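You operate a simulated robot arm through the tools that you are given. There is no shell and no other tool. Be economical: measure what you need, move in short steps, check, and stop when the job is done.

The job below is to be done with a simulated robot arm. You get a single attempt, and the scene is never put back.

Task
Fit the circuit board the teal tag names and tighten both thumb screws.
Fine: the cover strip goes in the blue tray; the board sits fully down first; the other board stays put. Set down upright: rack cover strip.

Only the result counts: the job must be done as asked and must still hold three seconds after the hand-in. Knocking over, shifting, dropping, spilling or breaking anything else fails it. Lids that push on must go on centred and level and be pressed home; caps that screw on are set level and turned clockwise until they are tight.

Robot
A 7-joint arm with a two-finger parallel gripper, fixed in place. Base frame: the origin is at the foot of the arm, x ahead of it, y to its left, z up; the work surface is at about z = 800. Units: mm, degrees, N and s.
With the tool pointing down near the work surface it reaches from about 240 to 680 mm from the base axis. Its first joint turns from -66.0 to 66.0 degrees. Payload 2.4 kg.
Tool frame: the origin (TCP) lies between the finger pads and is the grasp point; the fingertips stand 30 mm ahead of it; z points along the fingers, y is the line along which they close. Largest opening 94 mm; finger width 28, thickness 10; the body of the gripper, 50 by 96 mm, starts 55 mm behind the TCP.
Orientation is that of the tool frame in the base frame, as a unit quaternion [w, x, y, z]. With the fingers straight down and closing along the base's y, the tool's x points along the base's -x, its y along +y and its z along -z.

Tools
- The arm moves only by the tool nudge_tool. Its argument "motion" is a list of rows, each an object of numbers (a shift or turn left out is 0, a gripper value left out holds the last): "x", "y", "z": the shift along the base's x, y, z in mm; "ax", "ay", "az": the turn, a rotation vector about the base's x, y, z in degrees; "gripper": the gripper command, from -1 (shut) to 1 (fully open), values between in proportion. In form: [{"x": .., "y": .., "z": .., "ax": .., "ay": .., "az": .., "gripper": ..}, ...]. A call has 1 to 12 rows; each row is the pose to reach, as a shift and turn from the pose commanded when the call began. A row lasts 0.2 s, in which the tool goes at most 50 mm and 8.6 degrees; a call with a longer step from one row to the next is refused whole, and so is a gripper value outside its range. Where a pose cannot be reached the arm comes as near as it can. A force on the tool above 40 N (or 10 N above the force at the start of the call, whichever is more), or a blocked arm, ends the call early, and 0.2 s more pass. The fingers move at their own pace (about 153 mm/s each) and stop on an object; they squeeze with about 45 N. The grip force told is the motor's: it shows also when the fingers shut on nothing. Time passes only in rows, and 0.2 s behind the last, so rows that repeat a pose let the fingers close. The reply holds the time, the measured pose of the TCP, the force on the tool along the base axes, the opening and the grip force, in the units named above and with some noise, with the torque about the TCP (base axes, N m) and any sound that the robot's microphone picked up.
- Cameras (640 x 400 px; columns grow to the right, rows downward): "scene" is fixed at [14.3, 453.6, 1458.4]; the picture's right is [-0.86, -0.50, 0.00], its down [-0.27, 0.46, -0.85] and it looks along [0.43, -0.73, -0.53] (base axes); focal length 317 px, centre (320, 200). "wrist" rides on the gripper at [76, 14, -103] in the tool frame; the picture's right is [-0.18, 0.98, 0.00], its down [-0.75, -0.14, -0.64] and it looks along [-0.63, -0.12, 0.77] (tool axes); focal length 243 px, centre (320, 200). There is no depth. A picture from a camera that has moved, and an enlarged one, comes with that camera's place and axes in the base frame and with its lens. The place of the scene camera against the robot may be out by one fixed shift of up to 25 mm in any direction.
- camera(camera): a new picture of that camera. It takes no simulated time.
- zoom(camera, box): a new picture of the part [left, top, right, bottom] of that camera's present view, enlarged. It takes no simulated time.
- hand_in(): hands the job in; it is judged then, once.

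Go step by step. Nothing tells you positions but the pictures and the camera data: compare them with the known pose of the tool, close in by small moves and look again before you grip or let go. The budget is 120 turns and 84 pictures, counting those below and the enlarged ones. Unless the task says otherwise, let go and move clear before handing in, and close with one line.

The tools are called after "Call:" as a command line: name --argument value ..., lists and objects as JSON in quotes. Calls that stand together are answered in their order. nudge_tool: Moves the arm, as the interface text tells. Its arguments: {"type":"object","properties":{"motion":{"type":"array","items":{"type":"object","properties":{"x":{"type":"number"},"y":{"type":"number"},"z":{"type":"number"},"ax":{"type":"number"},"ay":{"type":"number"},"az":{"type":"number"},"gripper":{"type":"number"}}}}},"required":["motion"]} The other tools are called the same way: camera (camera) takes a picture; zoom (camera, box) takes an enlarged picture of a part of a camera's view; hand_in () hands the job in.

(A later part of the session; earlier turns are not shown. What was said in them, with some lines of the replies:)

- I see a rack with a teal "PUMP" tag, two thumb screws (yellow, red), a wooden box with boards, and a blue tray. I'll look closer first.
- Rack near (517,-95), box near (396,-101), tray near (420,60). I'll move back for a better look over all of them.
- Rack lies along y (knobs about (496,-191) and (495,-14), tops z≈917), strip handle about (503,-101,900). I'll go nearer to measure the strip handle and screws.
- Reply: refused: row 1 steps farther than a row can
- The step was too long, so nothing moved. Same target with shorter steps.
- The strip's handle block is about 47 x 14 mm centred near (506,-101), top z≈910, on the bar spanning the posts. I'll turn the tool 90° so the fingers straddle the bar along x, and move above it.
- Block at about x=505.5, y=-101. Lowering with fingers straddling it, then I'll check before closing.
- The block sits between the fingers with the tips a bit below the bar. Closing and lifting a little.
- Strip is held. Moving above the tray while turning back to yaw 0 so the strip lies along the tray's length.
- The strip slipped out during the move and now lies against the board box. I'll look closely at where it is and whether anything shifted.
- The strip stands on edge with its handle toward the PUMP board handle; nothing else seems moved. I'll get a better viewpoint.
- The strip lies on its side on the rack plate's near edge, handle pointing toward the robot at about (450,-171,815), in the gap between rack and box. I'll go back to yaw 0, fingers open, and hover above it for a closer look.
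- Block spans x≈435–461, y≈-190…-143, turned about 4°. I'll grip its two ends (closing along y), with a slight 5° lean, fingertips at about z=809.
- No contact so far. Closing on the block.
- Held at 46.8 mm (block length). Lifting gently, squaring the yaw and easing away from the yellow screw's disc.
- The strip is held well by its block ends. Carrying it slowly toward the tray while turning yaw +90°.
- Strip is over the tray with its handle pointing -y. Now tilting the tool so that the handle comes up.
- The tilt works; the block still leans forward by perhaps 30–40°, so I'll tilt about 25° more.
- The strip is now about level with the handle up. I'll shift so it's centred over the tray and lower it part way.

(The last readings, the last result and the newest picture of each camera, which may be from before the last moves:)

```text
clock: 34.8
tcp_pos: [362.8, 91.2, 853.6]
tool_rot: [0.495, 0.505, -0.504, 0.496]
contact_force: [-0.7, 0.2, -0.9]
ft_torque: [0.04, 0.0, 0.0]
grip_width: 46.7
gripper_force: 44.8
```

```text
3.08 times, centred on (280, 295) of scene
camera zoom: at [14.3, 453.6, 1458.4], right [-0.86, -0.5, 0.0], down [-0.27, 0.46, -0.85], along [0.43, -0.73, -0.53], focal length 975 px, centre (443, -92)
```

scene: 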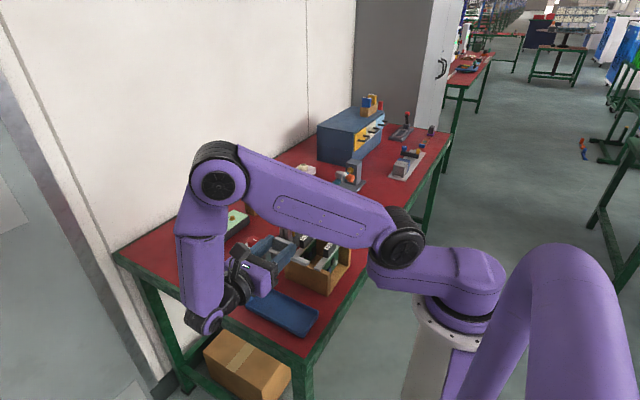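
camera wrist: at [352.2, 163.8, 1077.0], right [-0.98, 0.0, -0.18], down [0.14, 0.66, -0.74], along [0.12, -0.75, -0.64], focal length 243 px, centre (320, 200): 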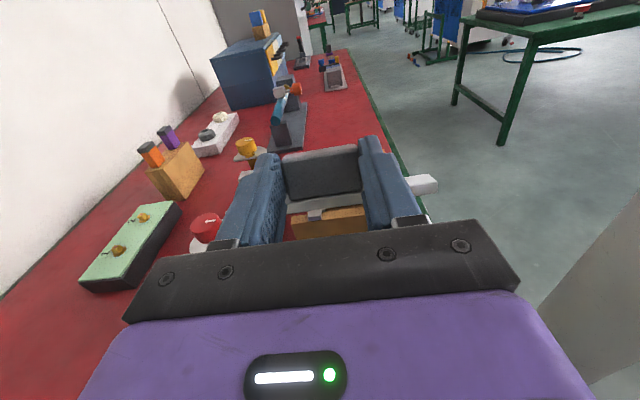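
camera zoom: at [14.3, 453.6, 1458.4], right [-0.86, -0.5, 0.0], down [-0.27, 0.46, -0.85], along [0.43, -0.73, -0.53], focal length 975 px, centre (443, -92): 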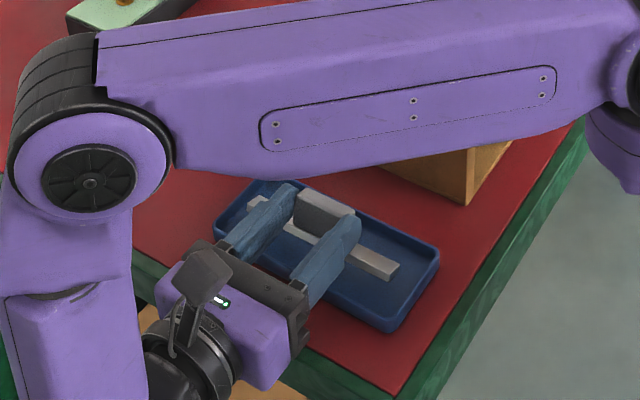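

Lowering gently until contact.

Call:
nudge_tool --motion '[{"z": -4}, {"z": -7}, {"z": -10}, {"z": -12}, {"z": -14}, {"z": -16}, {"z": -18}]'

Call:
zoom --camera "wrist" --box '[200, 80, 480, 255]'

```text
clock: 36.4
tcp_pos: [364.3, 91.6, 835.0]
tool_rot: [0.495, 0.505, -0.504, 0.496]
contact_force: [0.0, 0.1, 0.9]
ft_torque: [-0.06, 0.11, 0.0]
grip_width: 46.6
gripper_force: 44.8
```

```text
2.29 times, centred on (340, 168) of wrist
camera zoom: at [349.0, 192.6, 914.5], right [-0.98, 0.0, -0.18], down [0.14, 0.66, -0.74], along [0.12, -0.75, -0.65], focal length 555 px, centre (274, 274)
```

zoom: 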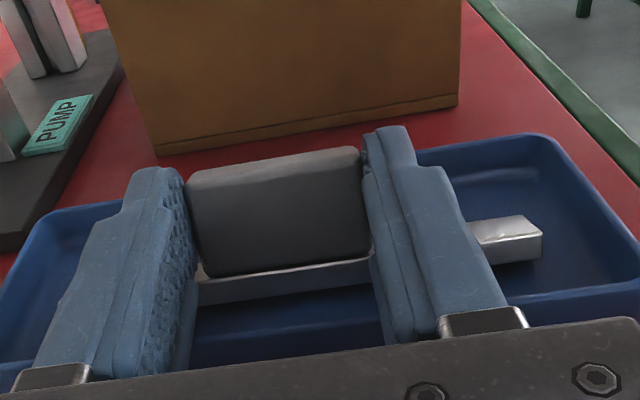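

Call:
nudge_tool --motion '[{"z": -1}, {"z": -2}, {"z": -3}, {"z": -3}]'

```text
clock: 37.4
tcp_pos: [364.0, 91.4, 834.8]
tool_rot: [0.497, 0.503, -0.502, 0.499]
contact_force: [3.9, -0.7, 29.3]
ft_torque: [-0.84, 0.01, 0.16]
grip_width: 46.6
gripper_force: 45.1
```

Contact with the tray floor. Easing 2 mm up and opening the fingers.

Call:
nudge_tool --motion '[{"z": 1.5}, {"z": 2}, {"z": 2, "gripper": -0.0}, {"z": 2, "gripper": 0.3}, {"z": 2, "gripper": 0.3}, {"z": 2, "gripper": 0.3}]'

Call:
zoom --camera "wrist" --box '[200, 80, 480, 255]'

```text
clock: 38.8
tcp_pos: [363.7, 92.0, 833.9]
tool_rot: [0.494, 0.506, -0.504, 0.496]
contact_force: [0.4, 0.0, 0.5]
ft_torque: [0.01, 0.03, 0.0]
grip_width: 61.3
gripper_force: 0.0
```

```text
2.29 times, centred on (340, 168) of wrist
camera zoom: at [348.7, 193.1, 913.5], right [-0.98, 0.0, -0.18], down [0.14, 0.66, -0.74], along [0.12, -0.75, -0.65], focal length 555 px, centre (274, 274)
```

zoom: 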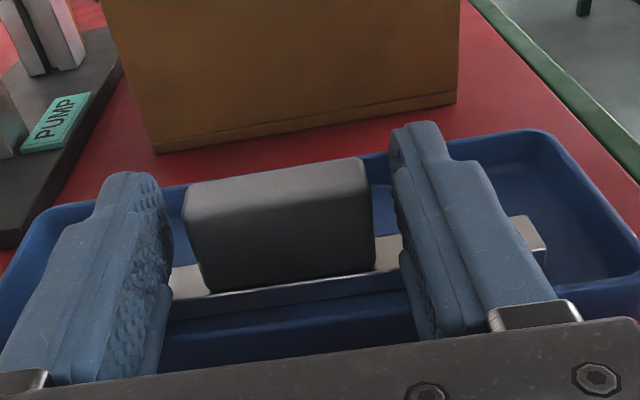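

The strip stands upright in the tray. Backing straight out, then up and returning the tool to vertical.

Call:
nudge_tool --motion '[{"y": 10}, {"y": 30}, {"y": 55}, {"y": 60, "z": 30}, {"y": 60, "z": 70}, {"y": 60, "z": 110}, {"y": 60, "z": 150}, {"y": 60, "z": 170}]'

Call:
nudge_tool --motion '[{"ax": 8}, {"ax": 16}, {"ax": 24}, {"ax": 32}, {"ax": 40}, {"ax": 48}, {"ax": 56}, {"ax": 64}, {"ax": 72, "y": -10}, {"ax": 80, "y": -20}, {"ax": 88, "y": -30}, {"ax": 89, "y": -40}]'

Call:
zoom --camera "scene" --box '[200, 160, 380, 340]'

```text
clock: 40.6
tcp_pos: [362.0, 150.7, 1006.0]
tool_rot: [0.495, 0.505, -0.504, 0.496]
contact_force: [0.0, -0.6, 0.7]
ft_torque: [0.01, -0.02, 0.0]
grip_width: 61.0
gripper_force: 0.0
```

```text
clock: 43.2
tcp_pos: [363.7, 111.2, 1004.4]
tool_rot: [-0.002, 0.707, -0.707, 0.0]
contact_force: [-0.2, 0.1, 1.1]
ft_torque: [0.0, -0.02, 0.0]
grip_width: 61.2
gripper_force: 0.0
```

```text
2.22 times, centred on (290, 250) of scene
camera zoom: at [14.3, 453.6, 1458.4], right [-0.86, -0.5, 0.0], down [-0.27, 0.46, -0.85], along [0.43, -0.73, -0.53], focal length 704 px, centre (387, 89)
```

zoom: 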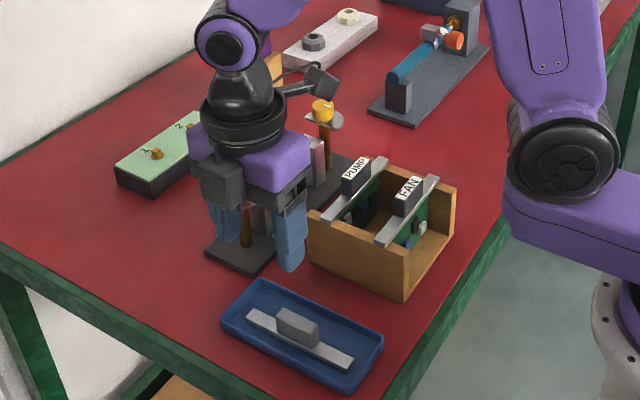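

Strip is done. Now the PUMP board: handle at about (395,-101.5), top z≈913. Going above it with yaw back to 0.

Call:
nudge_tool --motion '[{"x": 2, "y": -18, "az": -8}, {"x": 5, "y": -36, "az": -16}, {"x": 8, "y": -54, "az": -24}, {"x": 11, "y": -72, "az": -32}, {"x": 14, "y": -90, "az": -40}, {"x": 17, "y": -108, "az": -48}, {"x": 20, "y": -126, "az": -56}, {"x": 23, "y": -144, "az": -64}, {"x": 26, "y": -162, "az": -72}, {"x": 29, "y": -180, "az": -80}, {"x": 31, "y": -198, "az": -88}, {"x": 32, "y": -212, "az": -90}]'

Call:
zoom --camera "wrist" --box '[180, 0, 460, 240]'

```text
clock: 45.8
tcp_pos: [393.8, -101.2, 1005.1]
tool_rot: [0.0, 0.001, 1.0, -0.001]
contact_force: [0.1, 0.7, 0.3]
ft_torque: [0.04, 0.04, 0.0]
grip_width: 61.1
gripper_force: 0.1
```

```text
1.67 times, centred on (320, 120) of wrist
camera zoom: at [317.9, -85.9, 1107.9], right [0.19, 0.98, 0.0], down [0.75, -0.14, 0.64], along [0.63, -0.12, -0.77], focal length 404 px, centre (320, 333)
```

zoom: 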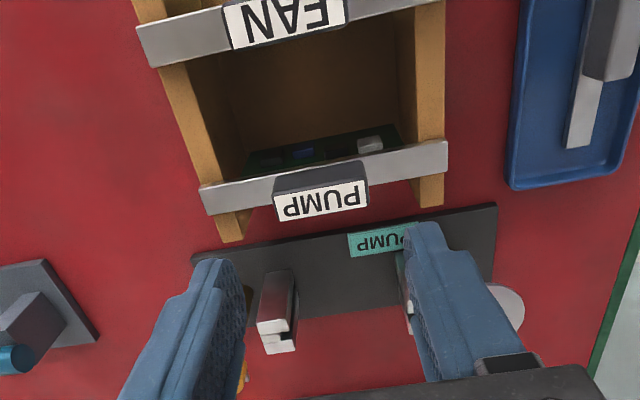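

Handle confirmed at about (394.6,-100.5). Lowering so the fingertips stop just above the bar.

Call:
nudge_tool --motion '[{"z": -30, "x": 0.7, "y": 0.5}, {"z": -55, "x": 0.7, "y": 0.5}, {"z": -70, "x": 0.7, "y": 0.5}, {"z": -78, "x": 0.7, "y": 0.5}, {"z": -82, "x": 0.7, "y": 0.5}, {"z": -82, "x": 0.7, "y": 0.5}]'

Call:
zoom --camera "wrist" --box '[180, 80, 460, 240]'

Call:
zoom --camera "scene" --box '[270, 190, 370, 290]'

```text
clock: 47.2
tcp_pos: [396.6, -101.7, 922.0]
tool_rot: [0.001, 0.0, 1.0, 0.0]
contact_force: [-0.4, -1.2, -0.6]
ft_torque: [-0.01, -0.03, -0.04]
grip_width: 61.2
gripper_force: 0.1
```

```text
2.29 times, centred on (320, 160) of wrist
camera zoom: at [319.0, -85.7, 1025.3], right [0.18, 0.98, 0.0], down [0.75, -0.14, 0.64], along [0.63, -0.12, -0.77], focal length 555 px, centre (320, 291)
```

zoom: 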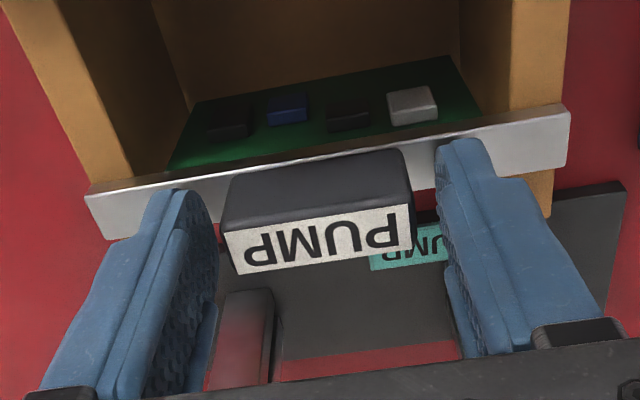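

```text
4.00 times, centred on (320, 240) of scene
camera zoom: at [14.3, 453.6, 1458.4], right [-0.86, -0.5, 0.0], down [-0.27, 0.46, -0.85], along [0.43, -0.73, -0.53], focal length 1268 px, centre (320, 40)
```

zoom: 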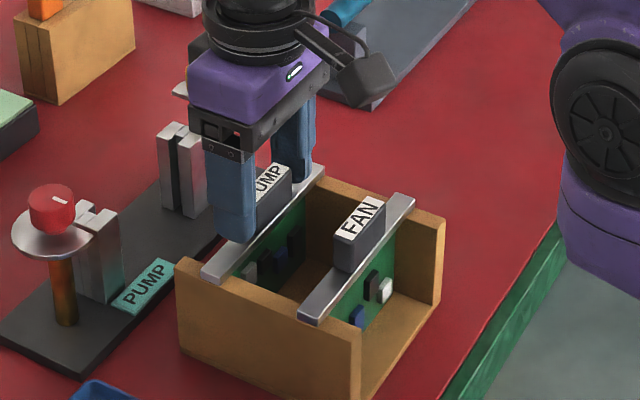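

Fingers straddle the handle; I'll shift 2 mm toward -y to centre, then close.

Call:
nudge_tool --motion '[{"y": -1.5, "z": 0}, {"y": -1.5, "gripper": 0.15}, {"y": -1.5, "gripper": -1}, {"y": -1.5, "gripper": -1}, {"y": -1.5, "gripper": -1}]'

Call:
zoom --camera "wrist" --box '[180, 80, 460, 240]'

```text
clock: 48.4
tcp_pos: [395.0, -101.5, 922.7]
tool_rot: [0.001, 0.0, 1.0, -0.001]
contact_force: [0.0, 0.9, 4.4]
ft_torque: [0.38, 0.01, 0.0]
grip_width: 47.0
gripper_force: 45.3
```

```text
2.29 times, centred on (320, 160) of wrist
camera zoom: at [318.8, -87.1, 1025.5], right [0.18, 0.98, 0.0], down [0.75, -0.14, 0.64], along [0.63, -0.12, -0.77], focal length 555 px, centre (320, 291)
```

zoom: 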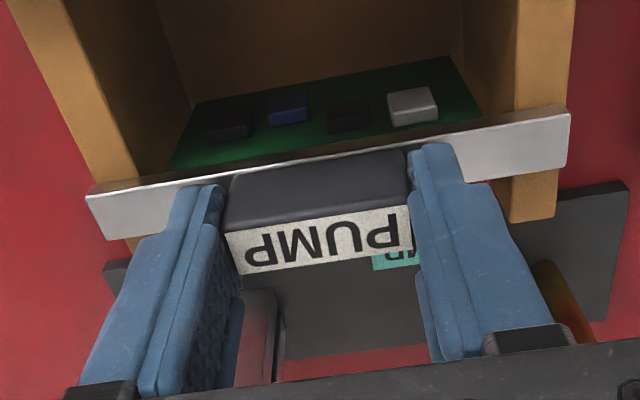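

Gripped at 47 mm. Lifting slowly straight up.

Call:
nudge_tool --motion '[{"z": 2}, {"z": 6}, {"z": 12}, {"z": 20}, {"z": 30}, {"z": 40}, {"z": 52}, {"z": 64}, {"z": 76}, {"z": 88}, {"z": 100}, {"z": 105}]'

Call:
camera --camera "wrist"

Call:
zoom --camera "scene" --box '[230, 160, 370, 300]'

```text
clock: 51.0
tcp_pos: [396.5, -102.2, 1027.6]
tool_rot: [0.001, 0.0, 1.0, 0.0]
contact_force: [0.4, 0.2, -0.9]
ft_torque: [0.0, 0.0, -0.01]
grip_width: 47.0
gripper_force: 45.5
```

```text
31 pictures are left
camera wrist: at [319.6, -88.0, 1130.6], right [0.18, 0.98, 0.0], down [0.75, -0.14, 0.64], along [0.63, -0.12, -0.77], focal length 243 px, centre (320, 200)
```

wrist: 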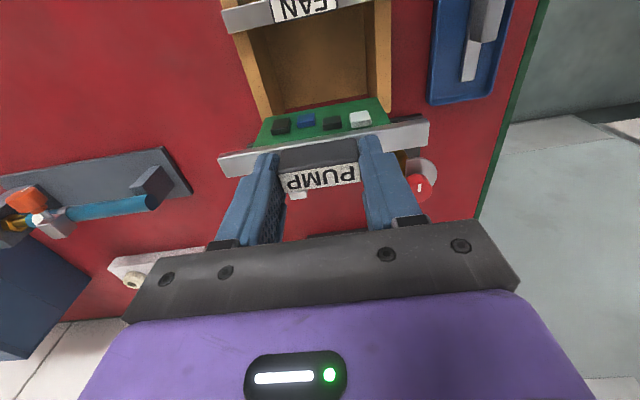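

```text
2.86 times, centred on (300, 230) of scene
camera zoom: at [14.3, 453.6, 1458.4], right [-0.86, -0.5, 0.0], down [-0.27, 0.46, -0.85], along [0.43, -0.73, -0.53], focal length 906 px, centre (377, 114)
```

zoom: 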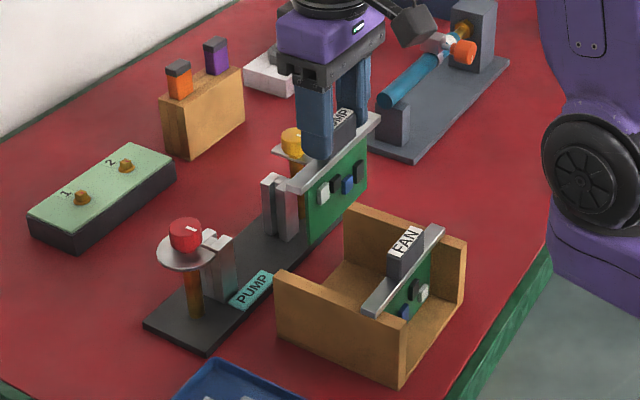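

Board is out cleanly. Moving it 110 mm toward the rack, above the slot.

Call:
nudge_tool --motion '[{"x": 8}, {"x": 20}, {"x": 34}, {"x": 48}, {"x": 62}, {"x": 76}, {"x": 90}, {"x": 101}, {"x": 108, "y": 0.5}, {"x": 110, "y": 0.5}, {"x": 110, "y": 0.5}]'

Call:
camera --camera "wrist"

Call:
zoom --camera "scene" --box '[230, 170, 340, 270]'

```text
clock: 53.4
tcp_pos: [505.5, -100.2, 1027.4]
tool_rot: [0.001, 0.0, 1.0, 0.0]
contact_force: [0.0, -0.1, -0.7]
ft_torque: [0.0, -0.01, 0.0]
grip_width: 47.1
gripper_force: 44.8
```

```text
29 pictures are left
camera wrist: at [429.5, -86.7, 1130.6], right [0.18, 0.98, 0.0], down [0.75, -0.14, 0.64], along [0.63, -0.12, -0.77], focal length 243 px, centre (320, 200)
```

wrist: 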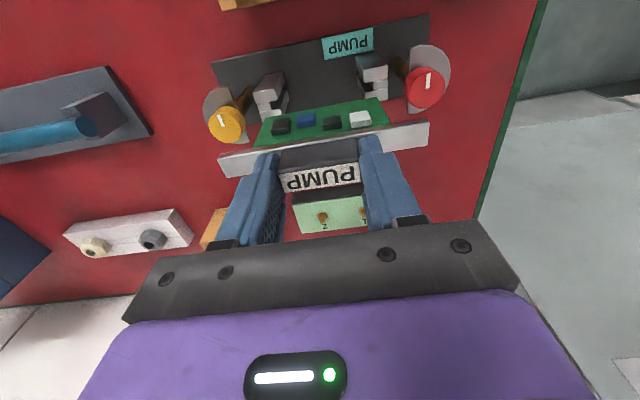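

```text
4.00 times, centred on (285, 220) of scene
camera zoom: at [14.3, 453.6, 1458.4], right [-0.86, -0.5, 0.0], down [-0.27, 0.46, -0.85], along [0.43, -0.73, -0.53], focal length 1268 px, centre (460, 120)
```

zoom: 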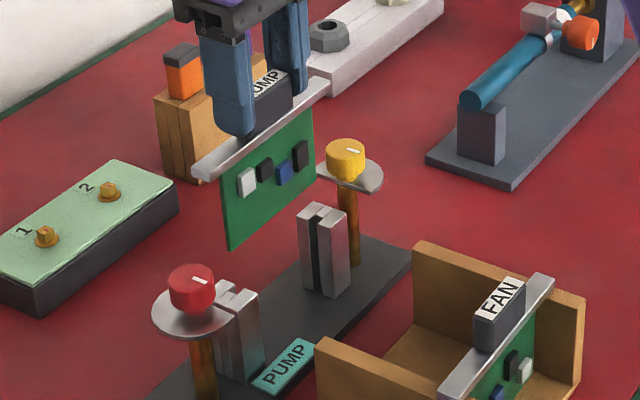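

Call:
zoom --camera "wrist" --box '[200, 40, 460, 200]'

```text
2.46 times, centred on (330, 120) of wrist
camera zoom: at [429.5, -86.7, 1130.6], right [0.18, 0.98, 0.0], down [0.75, -0.14, 0.64], along [0.63, -0.12, -0.77], focal length 597 px, centre (295, 397)
```

zoom: 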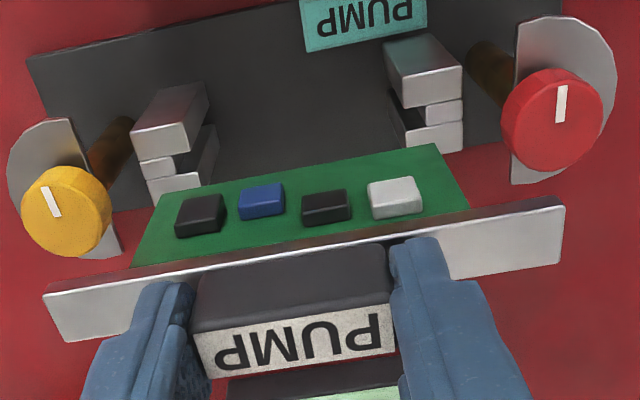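

Slot centre measures x≈505, y≈-100.2; board is at x≈505.3, y≈-101. Shifting +0.9 in y and lowering to just above the posts, then checking.

Call:
nudge_tool --motion '[{"y": 0.5, "z": -5}, {"y": 0.9, "z": -12}, {"y": 0.9, "z": -20}, {"y": 0.9, "z": -26}, {"y": 0.9, "z": -29}, {"y": 0.9, "z": -29}]'

Call:
zoom --camera "wrist" --box '[210, 40, 450, 190]'

Call:
zoom --camera "scene" --box '[260, 180, 340, 260]'

```text
clock: 54.8
tcp_pos: [505.4, -99.8, 998.6]
tool_rot: [0.0, 0.001, 1.0, -0.001]
contact_force: [0.9, 0.2, -1.2]
ft_torque: [0.0, -0.01, 0.0]
grip_width: 47.4
gripper_force: 45.1
```

```text
2.67 times, centred on (330, 115) of wrist
camera zoom: at [429.2, -85.8, 1101.6], right [0.18, 0.98, 0.0], down [0.75, -0.14, 0.64], along [0.63, -0.12, -0.77], focal length 647 px, centre (293, 427)
```

zoom: 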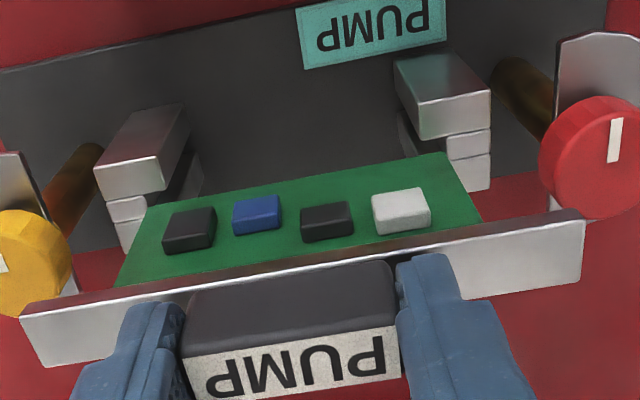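

```text
5.00 times, centred on (300, 220) of scene
camera zoom: at [14.3, 453.6, 1458.4], right [-0.86, -0.5, 0.0], down [-0.27, 0.46, -0.85], along [0.43, -0.73, -0.53], focal length 1585 px, centre (420, 100)
```

zoom: 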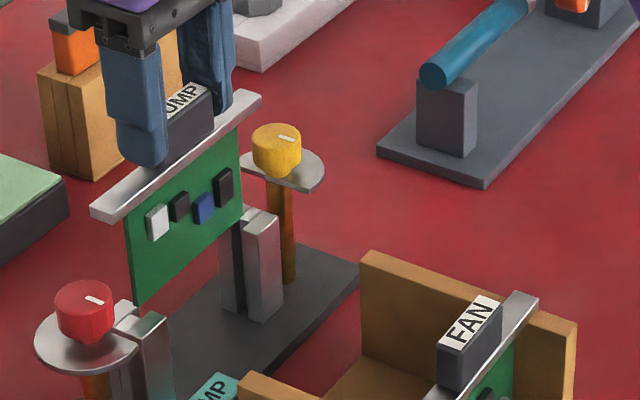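

Alignment with both slots looks right. Lowering slowly, watching the force.

Call:
nudge_tool --motion '[{"y": 0.4, "z": -3}, {"y": 0.4, "z": -6}, {"y": 0.4, "z": -9}, {"y": 0.4, "z": -12}, {"y": 0.4, "z": -15}, {"y": 0.4, "z": -18}]'

Call:
zoom --camera "wrist" --box '[210, 40, 450, 190]'

```text
clock: 56.2
tcp_pos: [506.5, -100.6, 980.7]
tool_rot: [0.002, 0.0, 1.0, -0.001]
contact_force: [-0.2, 0.3, -0.3]
ft_torque: [0.02, 0.0, -0.03]
grip_width: 46.9
gripper_force: 45.1
```

```text
2.67 times, centred on (330, 115) of wrist
camera zoom: at [429.6, -85.3, 1083.9], right [0.18, 0.98, 0.0], down [0.75, -0.14, 0.64], along [0.63, -0.12, -0.77], focal length 647 px, centre (293, 427)
```

zoom: 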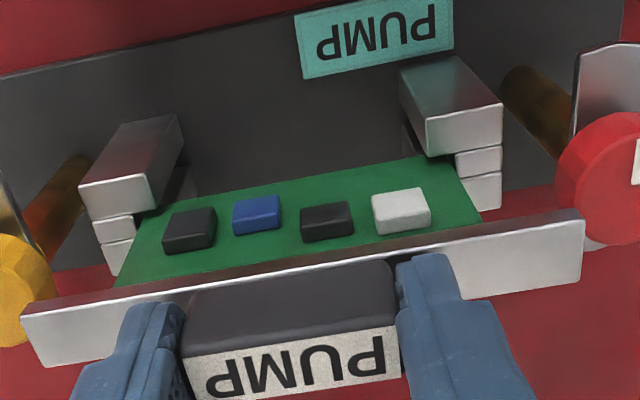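

The board has entered both slots without force. Continuing down.

Call:
nudge_tool --motion '[{"z": -4}, {"z": -8}, {"z": -12}, {"z": -16}, {"z": -20}, {"z": -24}, {"z": -28}, {"z": -32}, {"z": -36}, {"z": -40}, {"z": -43}, {"z": -46}]'

Call:
nudge_tool --motion '[{"z": -2}, {"z": -4}, {"z": -6}, {"z": -8}, {"z": -10}, {"z": -12}, {"z": -14}]'

Call:
zoom --camera "scene" --box '[240, 190, 340, 290]'

```text
clock: 58.8
tcp_pos: [505.8, -99.2, 934.0]
tool_rot: [0.001, 0.0, 1.0, 0.0]
contact_force: [0.4, 0.3, -0.9]
ft_torque: [0.04, -0.01, 0.0]
grip_width: 47.1
gripper_force: 45.3
```

```text
clock: 60.6
tcp_pos: [507.4, -99.8, 922.4]
tool_rot: [0.004, 0.001, 1.0, -0.003]
contact_force: [-2.2, 0.7, 8.8]
ft_torque: [0.05, 0.29, 0.01]
grip_width: 47.1
gripper_force: 44.6
stopped in row 7: the force on the tool passed its limit at 40 N (the readings are from after the stop); the commanded pose is now the measured one
```

```text
4.00 times, centred on (290, 240) of scene
camera zoom: at [14.1, 453.6, 1458.4], right [-0.86, -0.5, 0.0], down [-0.27, 0.46, -0.85], along [0.43, -0.73, -0.53], focal length 1268 px, centre (440, 40)
```

zoom: 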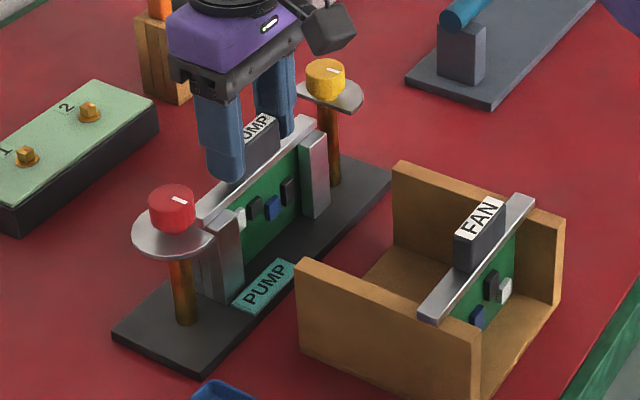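

The force limit tripped at z≈922, with the bar apparently at the post tops. Checking closely whether it's fully down.

Call:
zoom --camera "wrist" --box '[190, 80, 450, 240]'

Call:
zoom --camera "scene" --box '[270, 210, 330, 265]'

```text
2.46 times, centred on (320, 160) of wrist
camera zoom: at [430.1, -85.1, 1026.0], right [0.18, 0.98, 0.0], down [0.75, -0.14, 0.65], along [0.64, -0.12, -0.76], focal length 597 px, centre (320, 298)
```

zoom: 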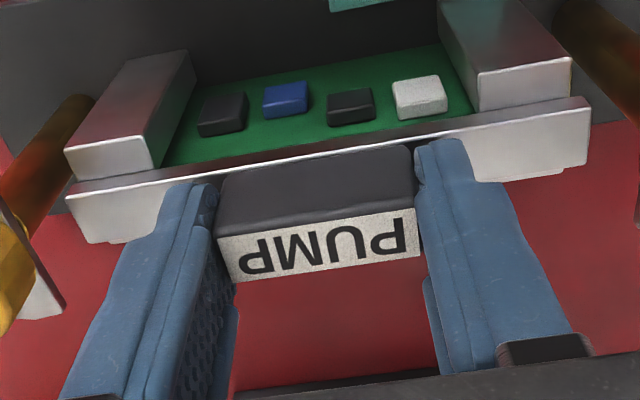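

```text
7.27 times, centred on (300, 238) of scene
camera zoom: at [14.1, 453.6, 1458.4], right [-0.86, -0.5, 0.0], down [-0.27, 0.46, -0.85], along [0.43, -0.73, -0.53], focal length 2305 px, centre (466, -73)
```

zoom: 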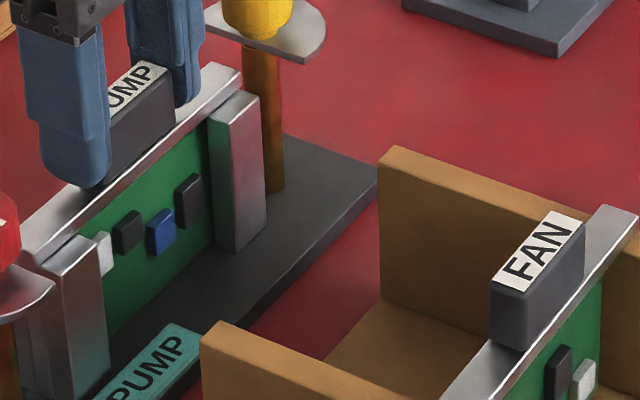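

It appears seated; I'll release and press on the handle's top with closed fingers to make sure it's home.

Call:
nudge_tool --motion '[{"gripper": 0.3}, {"gripper": 0.3}, {"gripper": 0.3, "z": 10}, {"z": 30}, {"z": 45, "gripper": -1}, {"z": 45}, {"z": 45}]'

Call:
nudge_tool --motion '[{"z": -8}, {"z": -14}, {"z": -18}, {"z": -21}, {"z": -24}, {"z": -27}, {"z": -30}]'

```text
clock: 62.2
tcp_pos: [507.3, -99.1, 967.9]
tool_rot: [0.004, 0.0, 1.0, -0.002]
contact_force: [0.0, -0.5, -0.2]
ft_torque: [0.07, 0.0, 0.02]
grip_width: 0.0
gripper_force: 33.1
```

```text
clock: 63.6
tcp_pos: [511.1, -98.8, 946.8]
tool_rot: [0.01, 0.0, 1.0, -0.003]
contact_force: [-0.3, 0.0, 7.0]
ft_torque: [0.02, 0.06, -0.02]
grip_width: 0.0
gripper_force: 33.2
stopped in row 6: the force on the tool passed its limit at 48 N (the readings are from after the stop); the commanded pose is now the measured one
```

Pressed to about 48 N with a firm stop. Lifting and checking the board and the screws.

Call:
nudge_tool --motion '[{"z": 15}, {"z": 40, "ay": 1.1}, {"z": 75, "x": -20, "ay": 1.1}, {"z": 95, "x": -50, "ay": 1.1}, {"z": 95, "x": -80, "ay": 1.1, "gripper": 0.5}, {"z": 95, "x": -90, "ay": 1.1}]'

Call:
camera --camera "wrist"

Call:
zoom --camera "scene" --box '[240, 190, 320, 270]'

```text
clock: 65.0
tcp_pos: [422.9, -101.2, 1040.5]
tool_rot: [0.0, 0.0, 1.0, -0.003]
contact_force: [-0.3, 0.1, -0.2]
ft_torque: [-0.01, 0.02, -0.01]
grip_width: 70.6
gripper_force: 0.2
```

```text
20 pictures are left
camera wrist: at [346.8, -86.0, 1143.7], right [0.18, 0.98, -0.01], down [0.75, -0.14, 0.64], along [0.63, -0.12, -0.77], focal length 243 px, centre (320, 200)
```

wrist: 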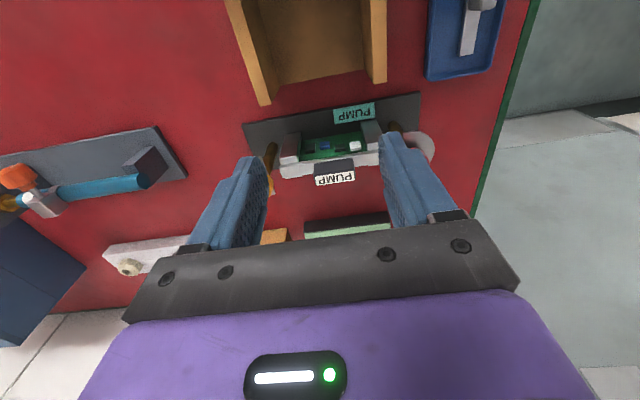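

```text
5.00 times, centred on (280, 230) of scene
camera zoom: at [14.3, 453.6, 1458.4], right [-0.86, -0.5, 0.0], down [-0.27, 0.46, -0.85], along [0.43, -0.73, -0.53], focal length 1585 px, centre (520, 50)
```

zoom: 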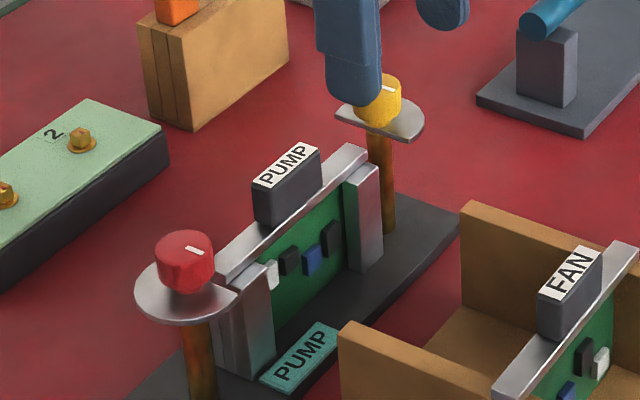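

The board is seated level. Next the red screw: knob around (503,-13), top z≈917. Moving above it with yaw +90 for clockwise turning room.

Call:
nudge_tool --motion '[{"x": 7, "y": 8, "az": 8}, {"x": 14, "y": 16, "az": 16}, {"x": 21, "y": 24, "az": 24}, {"x": 28, "y": 32, "az": 32}, {"x": 35, "y": 40, "az": 40}, {"x": 42, "y": 48, "az": 48}, {"x": 49, "y": 56, "az": 56}, {"x": 56, "y": 64, "az": 64}, {"x": 63, "y": 72, "az": 72, "z": -10}, {"x": 70, "y": 80, "az": 80, "z": -20}, {"x": 77, "y": 86, "az": 88, "z": -30}, {"x": 80, "y": 88, "az": 90, "z": -40}]'

Call:
zoom --camera "wrist" --box '[200, 60, 480, 240]'

```text
clock: 67.6
tcp_pos: [500.4, -13.2, 999.3]
tool_rot: [-0.002, 0.708, -0.707, 0.003]
contact_force: [-0.2, 1.1, 0.8]
ft_torque: [-0.05, 0.03, 0.01]
grip_width: 70.2
gripper_force: 0.0
```

```text
2.22 times, centred on (340, 150) of wrist
camera zoom: at [485.6, -88.2, 1103.0], right [-0.98, 0.18, -0.01], down [0.14, 0.75, 0.64], along [0.12, 0.63, -0.77], focal length 539 px, centre (276, 311)
```

zoom: 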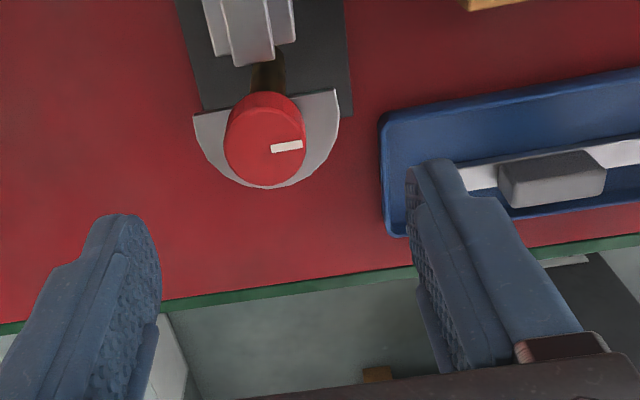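

Red knob centre measures (504,-12), about 29 mm across. Lowering over it with fingertips just above the disc.

Call:
nudge_tool --motion '[{"x": 3, "y": 1.2, "z": -20, "gripper": 0.15}, {"x": 3, "y": 1.2, "z": -45}, {"x": 3, "y": 1.2, "z": -58}, {"x": 3, "y": 1.2, "z": -64}, {"x": 3, "y": 1.2, "z": -67}, {"x": 3, "y": 1.2, "z": -67}]'

Call:
zoom --camera "scene" --box '[220, 190, 300, 270]'

```text
clock: 69.0
tcp_pos: [503.8, -10.7, 932.7]
tool_rot: [0.002, -0.707, 0.707, -0.002]
contact_force: [0.0, 1.5, -0.6]
ft_torque: [0.0, 0.0, 0.0]
grip_width: 54.3
gripper_force: 0.0
```

```text
5.00 times, centred on (260, 230) of scene
camera zoom: at [14.3, 453.6, 1458.4], right [-0.86, -0.5, 0.0], down [-0.27, 0.46, -0.85], along [0.43, -0.73, -0.53], focal length 1585 px, centre (620, 50)
```

zoom: 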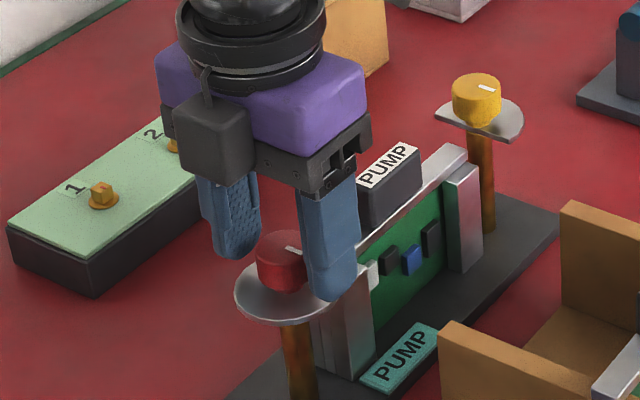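

Knob lies between the fingers. Closing, then turning clockwise.

Call:
nudge_tool --motion '[{"gripper": -1}, {"gripper": -1}, {"gripper": -1}]'

Call:
nudge_tool --motion '[{"az": -6}, {"az": -12}, {"az": -18}, {"az": -24}, {"az": -30}]'

```text
clock: 69.8
tcp_pos: [505.5, -9.8, 932.7]
tool_rot: [-0.002, 0.707, -0.707, 0.003]
contact_force: [12.8, 0.5, -9.3]
ft_torque: [0.06, 0.13, -0.02]
grip_width: 29.8
gripper_force: 45.1
```

```text
clock: 71.0
tcp_pos: [506.6, -10.4, 932.3]
tool_rot: [0.003, -0.499, 0.867, -0.003]
contact_force: [21.8, 0.1, -18.6]
ft_torque: [-0.28, 0.52, 0.0]
grip_width: 29.6
gripper_force: 44.8
```

It turns freely; side force shows the axis is a few mm further +x and the screw draws down. Correcting and continuing.

Call:
nudge_tool --motion '[{"x": 1.5, "z": -0.5}, {"x": 2.5, "z": -1}, {"x": 2.5, "z": -1}]'

Call:
nudge_tool --motion '[{"az": -7, "z": -0.1}, {"az": -14, "z": -0.2}, {"az": -21, "z": -0.3}, {"az": -28, "z": -0.4}, {"az": -35, "z": -0.5}, {"az": -42, "z": -0.6}, {"az": -49, "z": -0.7}, {"az": -56, "z": -0.8}, {"az": -60, "z": -0.9}]'

```text
clock: 71.8
tcp_pos: [504.9, -10.7, 932.3]
tool_rot: [-0.001, -0.5, 0.866, -0.002]
contact_force: [-6.9, 0.2, 28.9]
ft_torque: [0.64, 0.54, 0.0]
grip_width: 29.7
gripper_force: 44.7
```

```text
clock: 73.2
tcp_pos: [505.8, -11.1, 933.9]
tool_rot: [0.0, -0.164, 0.986, -0.003]
contact_force: [-3.7, -0.2, 7.4]
ft_torque: [0.55, 0.34, 0.02]
grip_width: 29.7
gripper_force: 45.4
stopped in row 7: the force on the tool passed its limit at 40 N (the readings are from after the stop); the commanded pose is now the measured one
```

The knob doesn't move down noticeably; vertical coupling is stiff. I'll keep z constant and continue turning.

Call:
nudge_tool --motion '[{"az": -6, "z": 0.2}, {"az": -12, "z": 0.2}, {"az": -18, "z": 0.2}, {"az": -24, "z": 0.2}, {"az": -30, "z": 0.2}, {"az": -36, "z": 0.2}, {"az": -42, "z": 0.2}, {"az": -48, "z": 0.2}, {"az": -54, "z": 0.2}, {"az": -60, "z": 0.2}]'

Call:
zoom --camera "scene" --box '[220, 190, 300, 270]'

```text
clock: 75.4
tcp_pos: [506.3, -11.7, 933.2]
tool_rot: [-0.001, 0.352, 0.936, -0.002]
contact_force: [-8.0, -7.8, 10.2]
ft_torque: [0.37, -0.01, 0.0]
grip_width: 29.7
gripper_force: 45.1
```

```text
5.00 times, centred on (260, 230) of scene
camera zoom: at [13.9, 453.3, 1458.5], right [-0.86, -0.5, 0.0], down [-0.27, 0.46, -0.85], along [0.43, -0.73, -0.53], focal length 1585 px, centre (620, 50)
```

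zoom: 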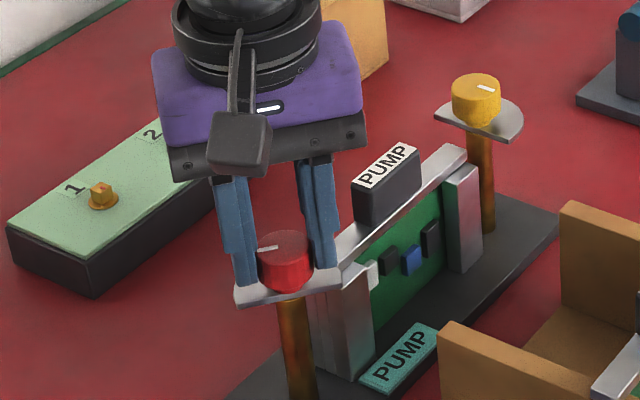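

The knob and disc turn along; about 131° so far. Continuing clockwise until torque builds.

Call:
nudge_tool --motion '[{"az": -6}, {"az": -12}, {"az": -18}, {"az": -24}, {"az": -30}, {"az": -36}, {"az": -42}, {"az": -48}, {"az": -54}, {"az": -60}]'

```text
clock: 77.6
tcp_pos: [505.6, -10.0, 932.7]
tool_rot: [-0.004, 0.772, 0.635, -0.003]
contact_force: [-15.7, -9.3, 0.7]
ft_torque: [-0.22, -0.26, 0.43]
grip_width: 29.4
gripper_force: 44.9
```

Call:
nudge_tool --motion '[{"az": -5, "x": -1}, {"az": -10, "x": -1}, {"az": -15, "x": -1}, {"az": -20, "x": -1}, {"az": -25, "x": -1}]'

Call:
zoom --camera "scene" --box '[220, 190, 300, 270]'

```text
clock: 78.8
tcp_pos: [505.0, -11.0, 933.3]
tool_rot: [-0.002, 0.891, 0.453, -0.001]
contact_force: [-4.2, 1.1, -0.9]
ft_torque: [-0.15, -0.16, 0.87]
grip_width: 29.4
gripper_force: 44.7
```

```text
5.00 times, centred on (260, 230) of scene
camera zoom: at [14.2, 453.6, 1458.4], right [-0.86, -0.5, 0.0], down [-0.27, 0.46, -0.85], along [0.43, -0.73, -0.53], focal length 1585 px, centre (620, 50)
```

zoom: 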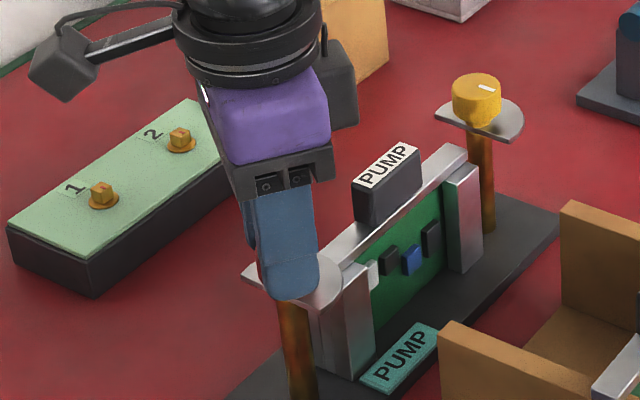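

Torque is now building (0.87 N·m) with the disc over the bar end. A bit more to confirm tightness.

Call:
nudge_tool --motion '[{"az": -5}, {"az": -10}, {"az": -15}, {"az": -20}]'

```text
clock: 79.8
tcp_pos: [505.0, -11.3, 932.9]
tool_rot: [-0.002, 0.957, 0.291, 0.0]
contact_force: [-4.2, 1.7, 2.9]
ft_torque: [-0.21, -0.42, 0.53]
grip_width: 29.2
gripper_force: 44.6
```

The torque dropped, so the grip is likely slipping on a tight knob. I'll release, rise and check the mark.

Call:
nudge_tool --motion '[{"gripper": 0.15}, {"gripper": 0.15}, {"z": 10}, {"z": 35}, {"z": 67}, {"z": 67}]'

Call:
zoom --camera "wrist" --box '[180, 60, 500, 260]'

Call:
zoom --camera "scene" --box '[220, 190, 300, 270]'

```text
clock: 81.2
tcp_pos: [505.3, -11.7, 999.8]
tool_rot: [-0.002, 0.957, 0.292, -0.001]
contact_force: [-0.4, 0.0, -0.4]
ft_torque: [-0.05, 0.0, -0.02]
grip_width: 54.1
gripper_force: 0.1
```

```text
2.00 times, centred on (340, 160) of wrist
camera zoom: at [576.2, 18.5, 1102.8], right [0.39, -0.92, -0.01], down [-0.7, -0.31, 0.64], along [-0.59, -0.25, -0.77], focal length 485 px, centre (280, 280)
```

zoom: 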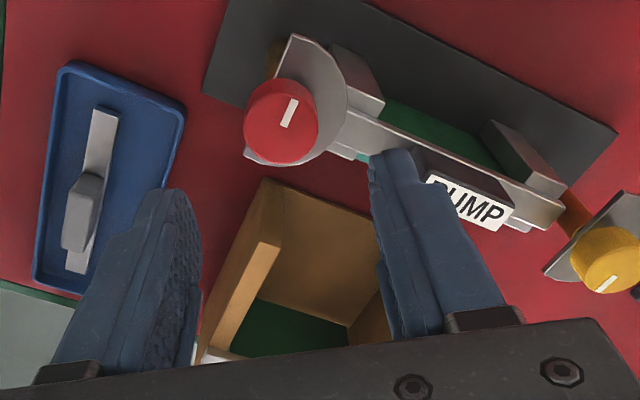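

```text
5.00 times, centred on (260, 230) of scene
camera zoom: at [14.3, 453.6, 1458.4], right [-0.86, -0.5, 0.0], down [-0.27, 0.46, -0.85], along [0.43, -0.73, -0.53], focal length 1585 px, centre (620, 50)
```

zoom: 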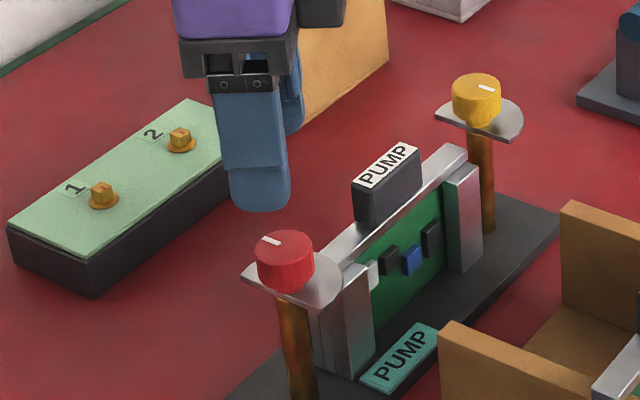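

Red turned a full 180° to a hard stop, disc over the bar end. Now unwinding the wrist while moving to the yellow screw (expected about (505,-189)).

Call:
nudge_tool --motion '[{"z": 5, "az": 8.4}, {"z": 10, "az": 16.8, "y": -5}, {"z": 10, "az": 25.2, "y": -10}, {"z": 10, "az": 33.6, "y": -15}, {"z": 10, "az": 42, "y": -20}, {"z": 10, "az": 50.4, "y": -25}, {"z": 10, "az": 58.8, "y": -30}, {"z": 10, "az": 67.2, "y": -35}, {"z": 10, "az": 75.6, "y": -40}, {"z": 10, "az": 84, "y": -45}, {"z": 10, "az": 92.4, "y": -50}, {"z": 10, "az": 100, "y": -60}]'

Call:
nudge_tool --motion '[{"az": 8.4, "y": -10}, {"az": 16.8, "y": -20}, {"az": 25.2, "y": -30}, {"az": 33.6, "y": -40}, {"az": 42, "y": -50}, {"az": 50.4, "y": -60}, {"az": 58.8, "y": -70}, {"az": 67.2, "y": -80}, {"az": 75.6, "y": -90}, {"az": 84, "y": -100}, {"az": 92.4, "y": -110}, {"az": 100, "y": -117.5}]'

Call:
nudge_tool --motion '[{"az": 8}, {"az": 16}, {"az": 24}, {"az": 32}, {"az": 36}, {"az": 36}]'

Call:
zoom --camera "wrist" --box '[200, 60, 480, 240]'

```text
clock: 83.8
tcp_pos: [505.7, -71.5, 1009.6]
tool_rot: [-0.001, 0.39, 0.921, -0.002]
contact_force: [0.2, -0.4, 0.4]
ft_torque: [-0.03, 0.01, 0.0]
grip_width: 53.9
gripper_force: 0.0
```

```text
clock: 86.4
tcp_pos: [505.8, -188.4, 1011.0]
tool_rot: [0.001, -0.454, 0.891, -0.003]
contact_force: [0.4, -0.6, 1.2]
ft_torque: [0.02, 0.0, 0.0]
grip_width: 54.2
gripper_force: 0.0
```

```text
clock: 87.8
tcp_pos: [506.1, -188.8, 1009.5]
tool_rot: [-0.002, 0.707, -0.707, 0.002]
contact_force: [-0.9, -0.9, -0.7]
ft_torque: [-0.01, 0.01, 0.03]
grip_width: 54.3
gripper_force: 0.2
```

```text
2.22 times, centred on (340, 150) of wrist
camera zoom: at [490.1, -265.1, 1112.5], right [-0.98, 0.18, -0.01], down [0.14, 0.75, 0.64], along [0.12, 0.63, -0.77], focal length 539 px, centre (276, 311)
```

zoom: 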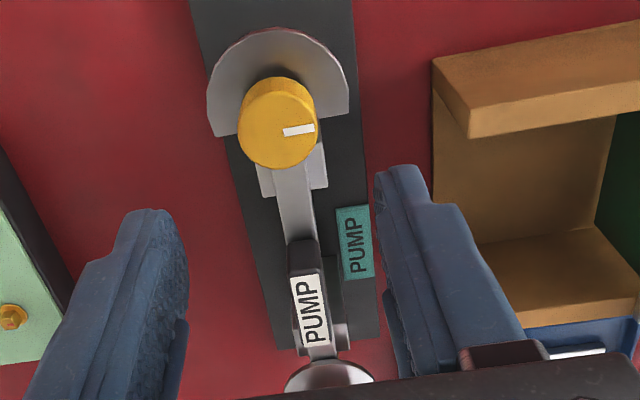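

Yellow knob is at about (504.8,-189.5), right under the tool. Lowering, gripping.

Call:
nudge_tool --motion '[{"z": -25, "y": -0.4, "x": -0.3}, {"z": -50, "y": -0.4, "x": -0.3}, {"z": -65, "y": -0.4, "x": -0.3}, {"z": -73, "y": -0.4, "x": -0.3}, {"z": -77, "y": -0.4, "x": -0.3}, {"z": -77, "y": -0.4, "x": -0.3}]'

Call:
nudge_tool --motion '[{"gripper": -1}, {"gripper": -1}, {"gripper": -1}]'

```text
clock: 89.2
tcp_pos: [505.2, -189.1, 932.7]
tool_rot: [-0.001, 0.707, -0.707, 0.002]
contact_force: [0.7, 0.3, 0.9]
ft_torque: [0.0, -0.02, 0.02]
grip_width: 54.1
gripper_force: 0.1
```

```text
clock: 90.0
tcp_pos: [505.0, -188.9, 933.3]
tool_rot: [0.001, -0.707, 0.708, -0.001]
contact_force: [0.6, 0.5, -0.9]
ft_torque: [-0.12, 0.54, 0.0]
grip_width: 29.5
gripper_force: 44.5
```

Gripped with almost no side force. Turning clockwise.

Call:
nudge_tool --motion '[{"az": -6}, {"az": -12}, {"az": -18}, {"az": -24}, {"az": -30}, {"az": -36}, {"az": -42}, {"az": -48}, {"az": -54}, {"az": -60}, {"az": -66}, {"az": -72}]'

Call:
nudge_tool --motion '[{"az": -6}, {"az": -12}, {"az": -18}, {"az": -24}, {"az": -30}, {"az": -36}, {"az": -42}, {"az": -48}, {"az": -54}, {"az": -60}, {"az": -66}, {"az": -72}]'

```text
clock: 92.6
tcp_pos: [504.7, -188.4, 932.5]
tool_rot: [0.0, -0.154, 0.988, -0.003]
contact_force: [5.6, -2.7, -6.2]
ft_torque: [0.23, 0.54, 0.02]
grip_width: 29.8
gripper_force: 45.5
```

```text
clock: 95.2
tcp_pos: [505.2, -189.8, 932.4]
tool_rot: [-0.001, 0.456, 0.89, -0.003]
contact_force: [5.8, -7.6, -8.5]
ft_torque: [-0.06, -0.74, -0.01]
grip_width: 29.8
gripper_force: 44.5
```

Call:
nudge_tool --motion '[{"az": -6}, {"az": -12}, {"az": -18}, {"az": -24}, {"az": -30}, {"az": -36}, {"az": -42}, {"az": -48}, {"az": -54}]'

Call:
nudge_tool --motion '[{"az": -5}, {"az": -10}, {"az": -15}, {"az": -20}]'

Call:
nudge_tool --motion '[{"az": -5}, {"az": -10}, {"az": -15}, {"az": -20}]'

```text
clock: 97.2
tcp_pos: [507.0, -185.7, 933.1]
tool_rot: [-0.003, 0.809, 0.588, -0.002]
contact_force: [7.8, 5.9, -4.2]
ft_torque: [0.03, -0.76, 0.76]
grip_width: 29.5
gripper_force: 45.2
```

```text
clock: 98.2
tcp_pos: [505.2, -189.4, 933.5]
tool_rot: [-0.002, 0.9, 0.437, -0.002]
contact_force: [4.8, -2.4, -4.6]
ft_torque: [-0.33, -0.19, 0.9]
grip_width: 29.5
gripper_force: 44.6
```

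```text
clock: 99.2
tcp_pos: [505.4, -189.7, 931.6]
tool_rot: [-0.003, 0.962, 0.274, -0.001]
contact_force: [1.9, -1.4, 7.4]
ft_torque: [-0.28, -0.36, 0.81]
grip_width: 29.3
gripper_force: 44.9
```

Yellow also reached its stop (0.9 N·m, grip slipping). Releasing, rising and checking everything.

Call:
nudge_tool --motion '[{"gripper": 0.15}, {"gripper": 0.15}, {"z": 10}, {"z": 35}, {"z": 70}, {"z": 100}, {"z": 100}]'

Call:
zoom --camera "scene" --box '[220, 185, 380, 345]'

Call:
zoom --camera "wrist" --box '[120, 40, 520, 290]'

```text
clock: 100.8
tcp_pos: [506.8, -188.2, 1033.2]
tool_rot: [-0.003, 0.962, 0.275, -0.001]
contact_force: [-0.7, -0.6, 0.0]
ft_torque: [-0.03, -0.03, -0.02]
grip_width: 54.2
gripper_force: 0.1
```

```text
2.50 times, centred on (300, 265) of scene
camera zoom: at [14.3, 453.6, 1458.4], right [-0.86, -0.5, 0.0], down [-0.27, 0.46, -0.85], along [0.43, -0.73, -0.53], focal length 792 px, centre (370, 38)
```

zoom: 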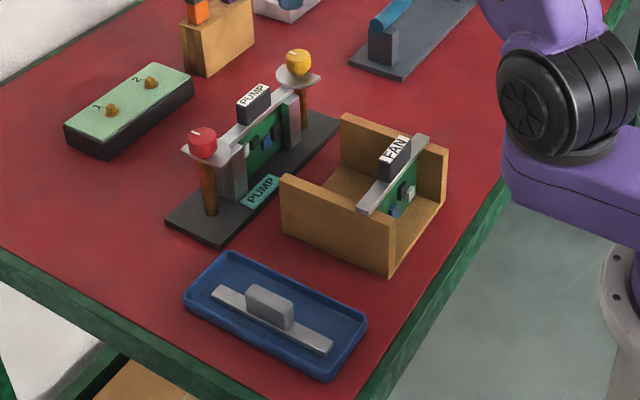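

```text
1.60 times, centred on (320, 165) of wrist
camera zoom: at [578.4, -160.7, 1136.0], right [0.36, -0.93, -0.01], down [-0.71, -0.28, 0.64], along [-0.6, -0.23, -0.77], focal length 388 px, centre (320, 256)
```

zoom: 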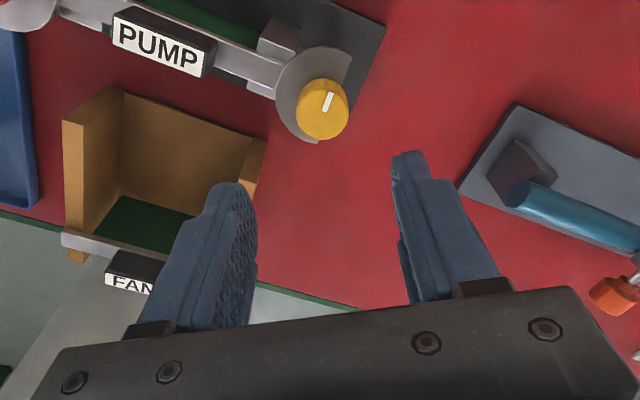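

Call:
zoom --camera "scene" --box '[255, 190, 315, 250]'

```text
6.67 times, centred on (285, 220) of scene
camera zoom: at [14.3, 453.6, 1458.4], right [-0.86, -0.5, 0.0], down [-0.27, 0.46, -0.85], along [0.43, -0.73, -0.53], focal length 2113 px, centre (553, 67)
```

zoom: 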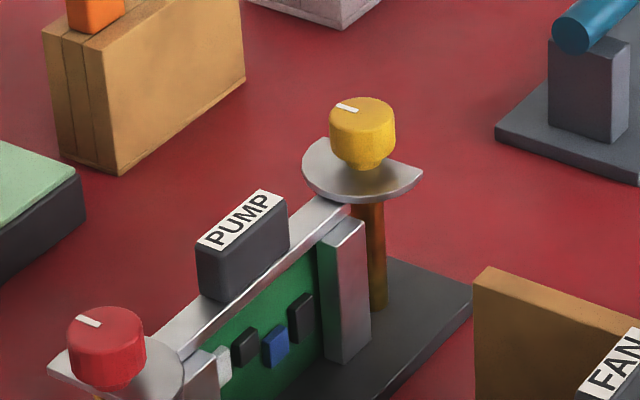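

Both discs now cover the ends of the PUMP board's bar, and both marks have turned 180° to the stop. The strip is upright in the tray, the FAN board hasn't moved, and the arm is clear, so I'm handing in.

Call:
hand_in

```text
The job is handed in.
```

The PUMP board is fitted and pressed fully down, and both thumb screws are turned clockwise to their stops. The cover strip stands upright in the blue tray and the FAN board was left where it was. The strip slipped from the gripper once on the way and landed beside the rack. I picked it up again, and nothing else appeared to have moved.
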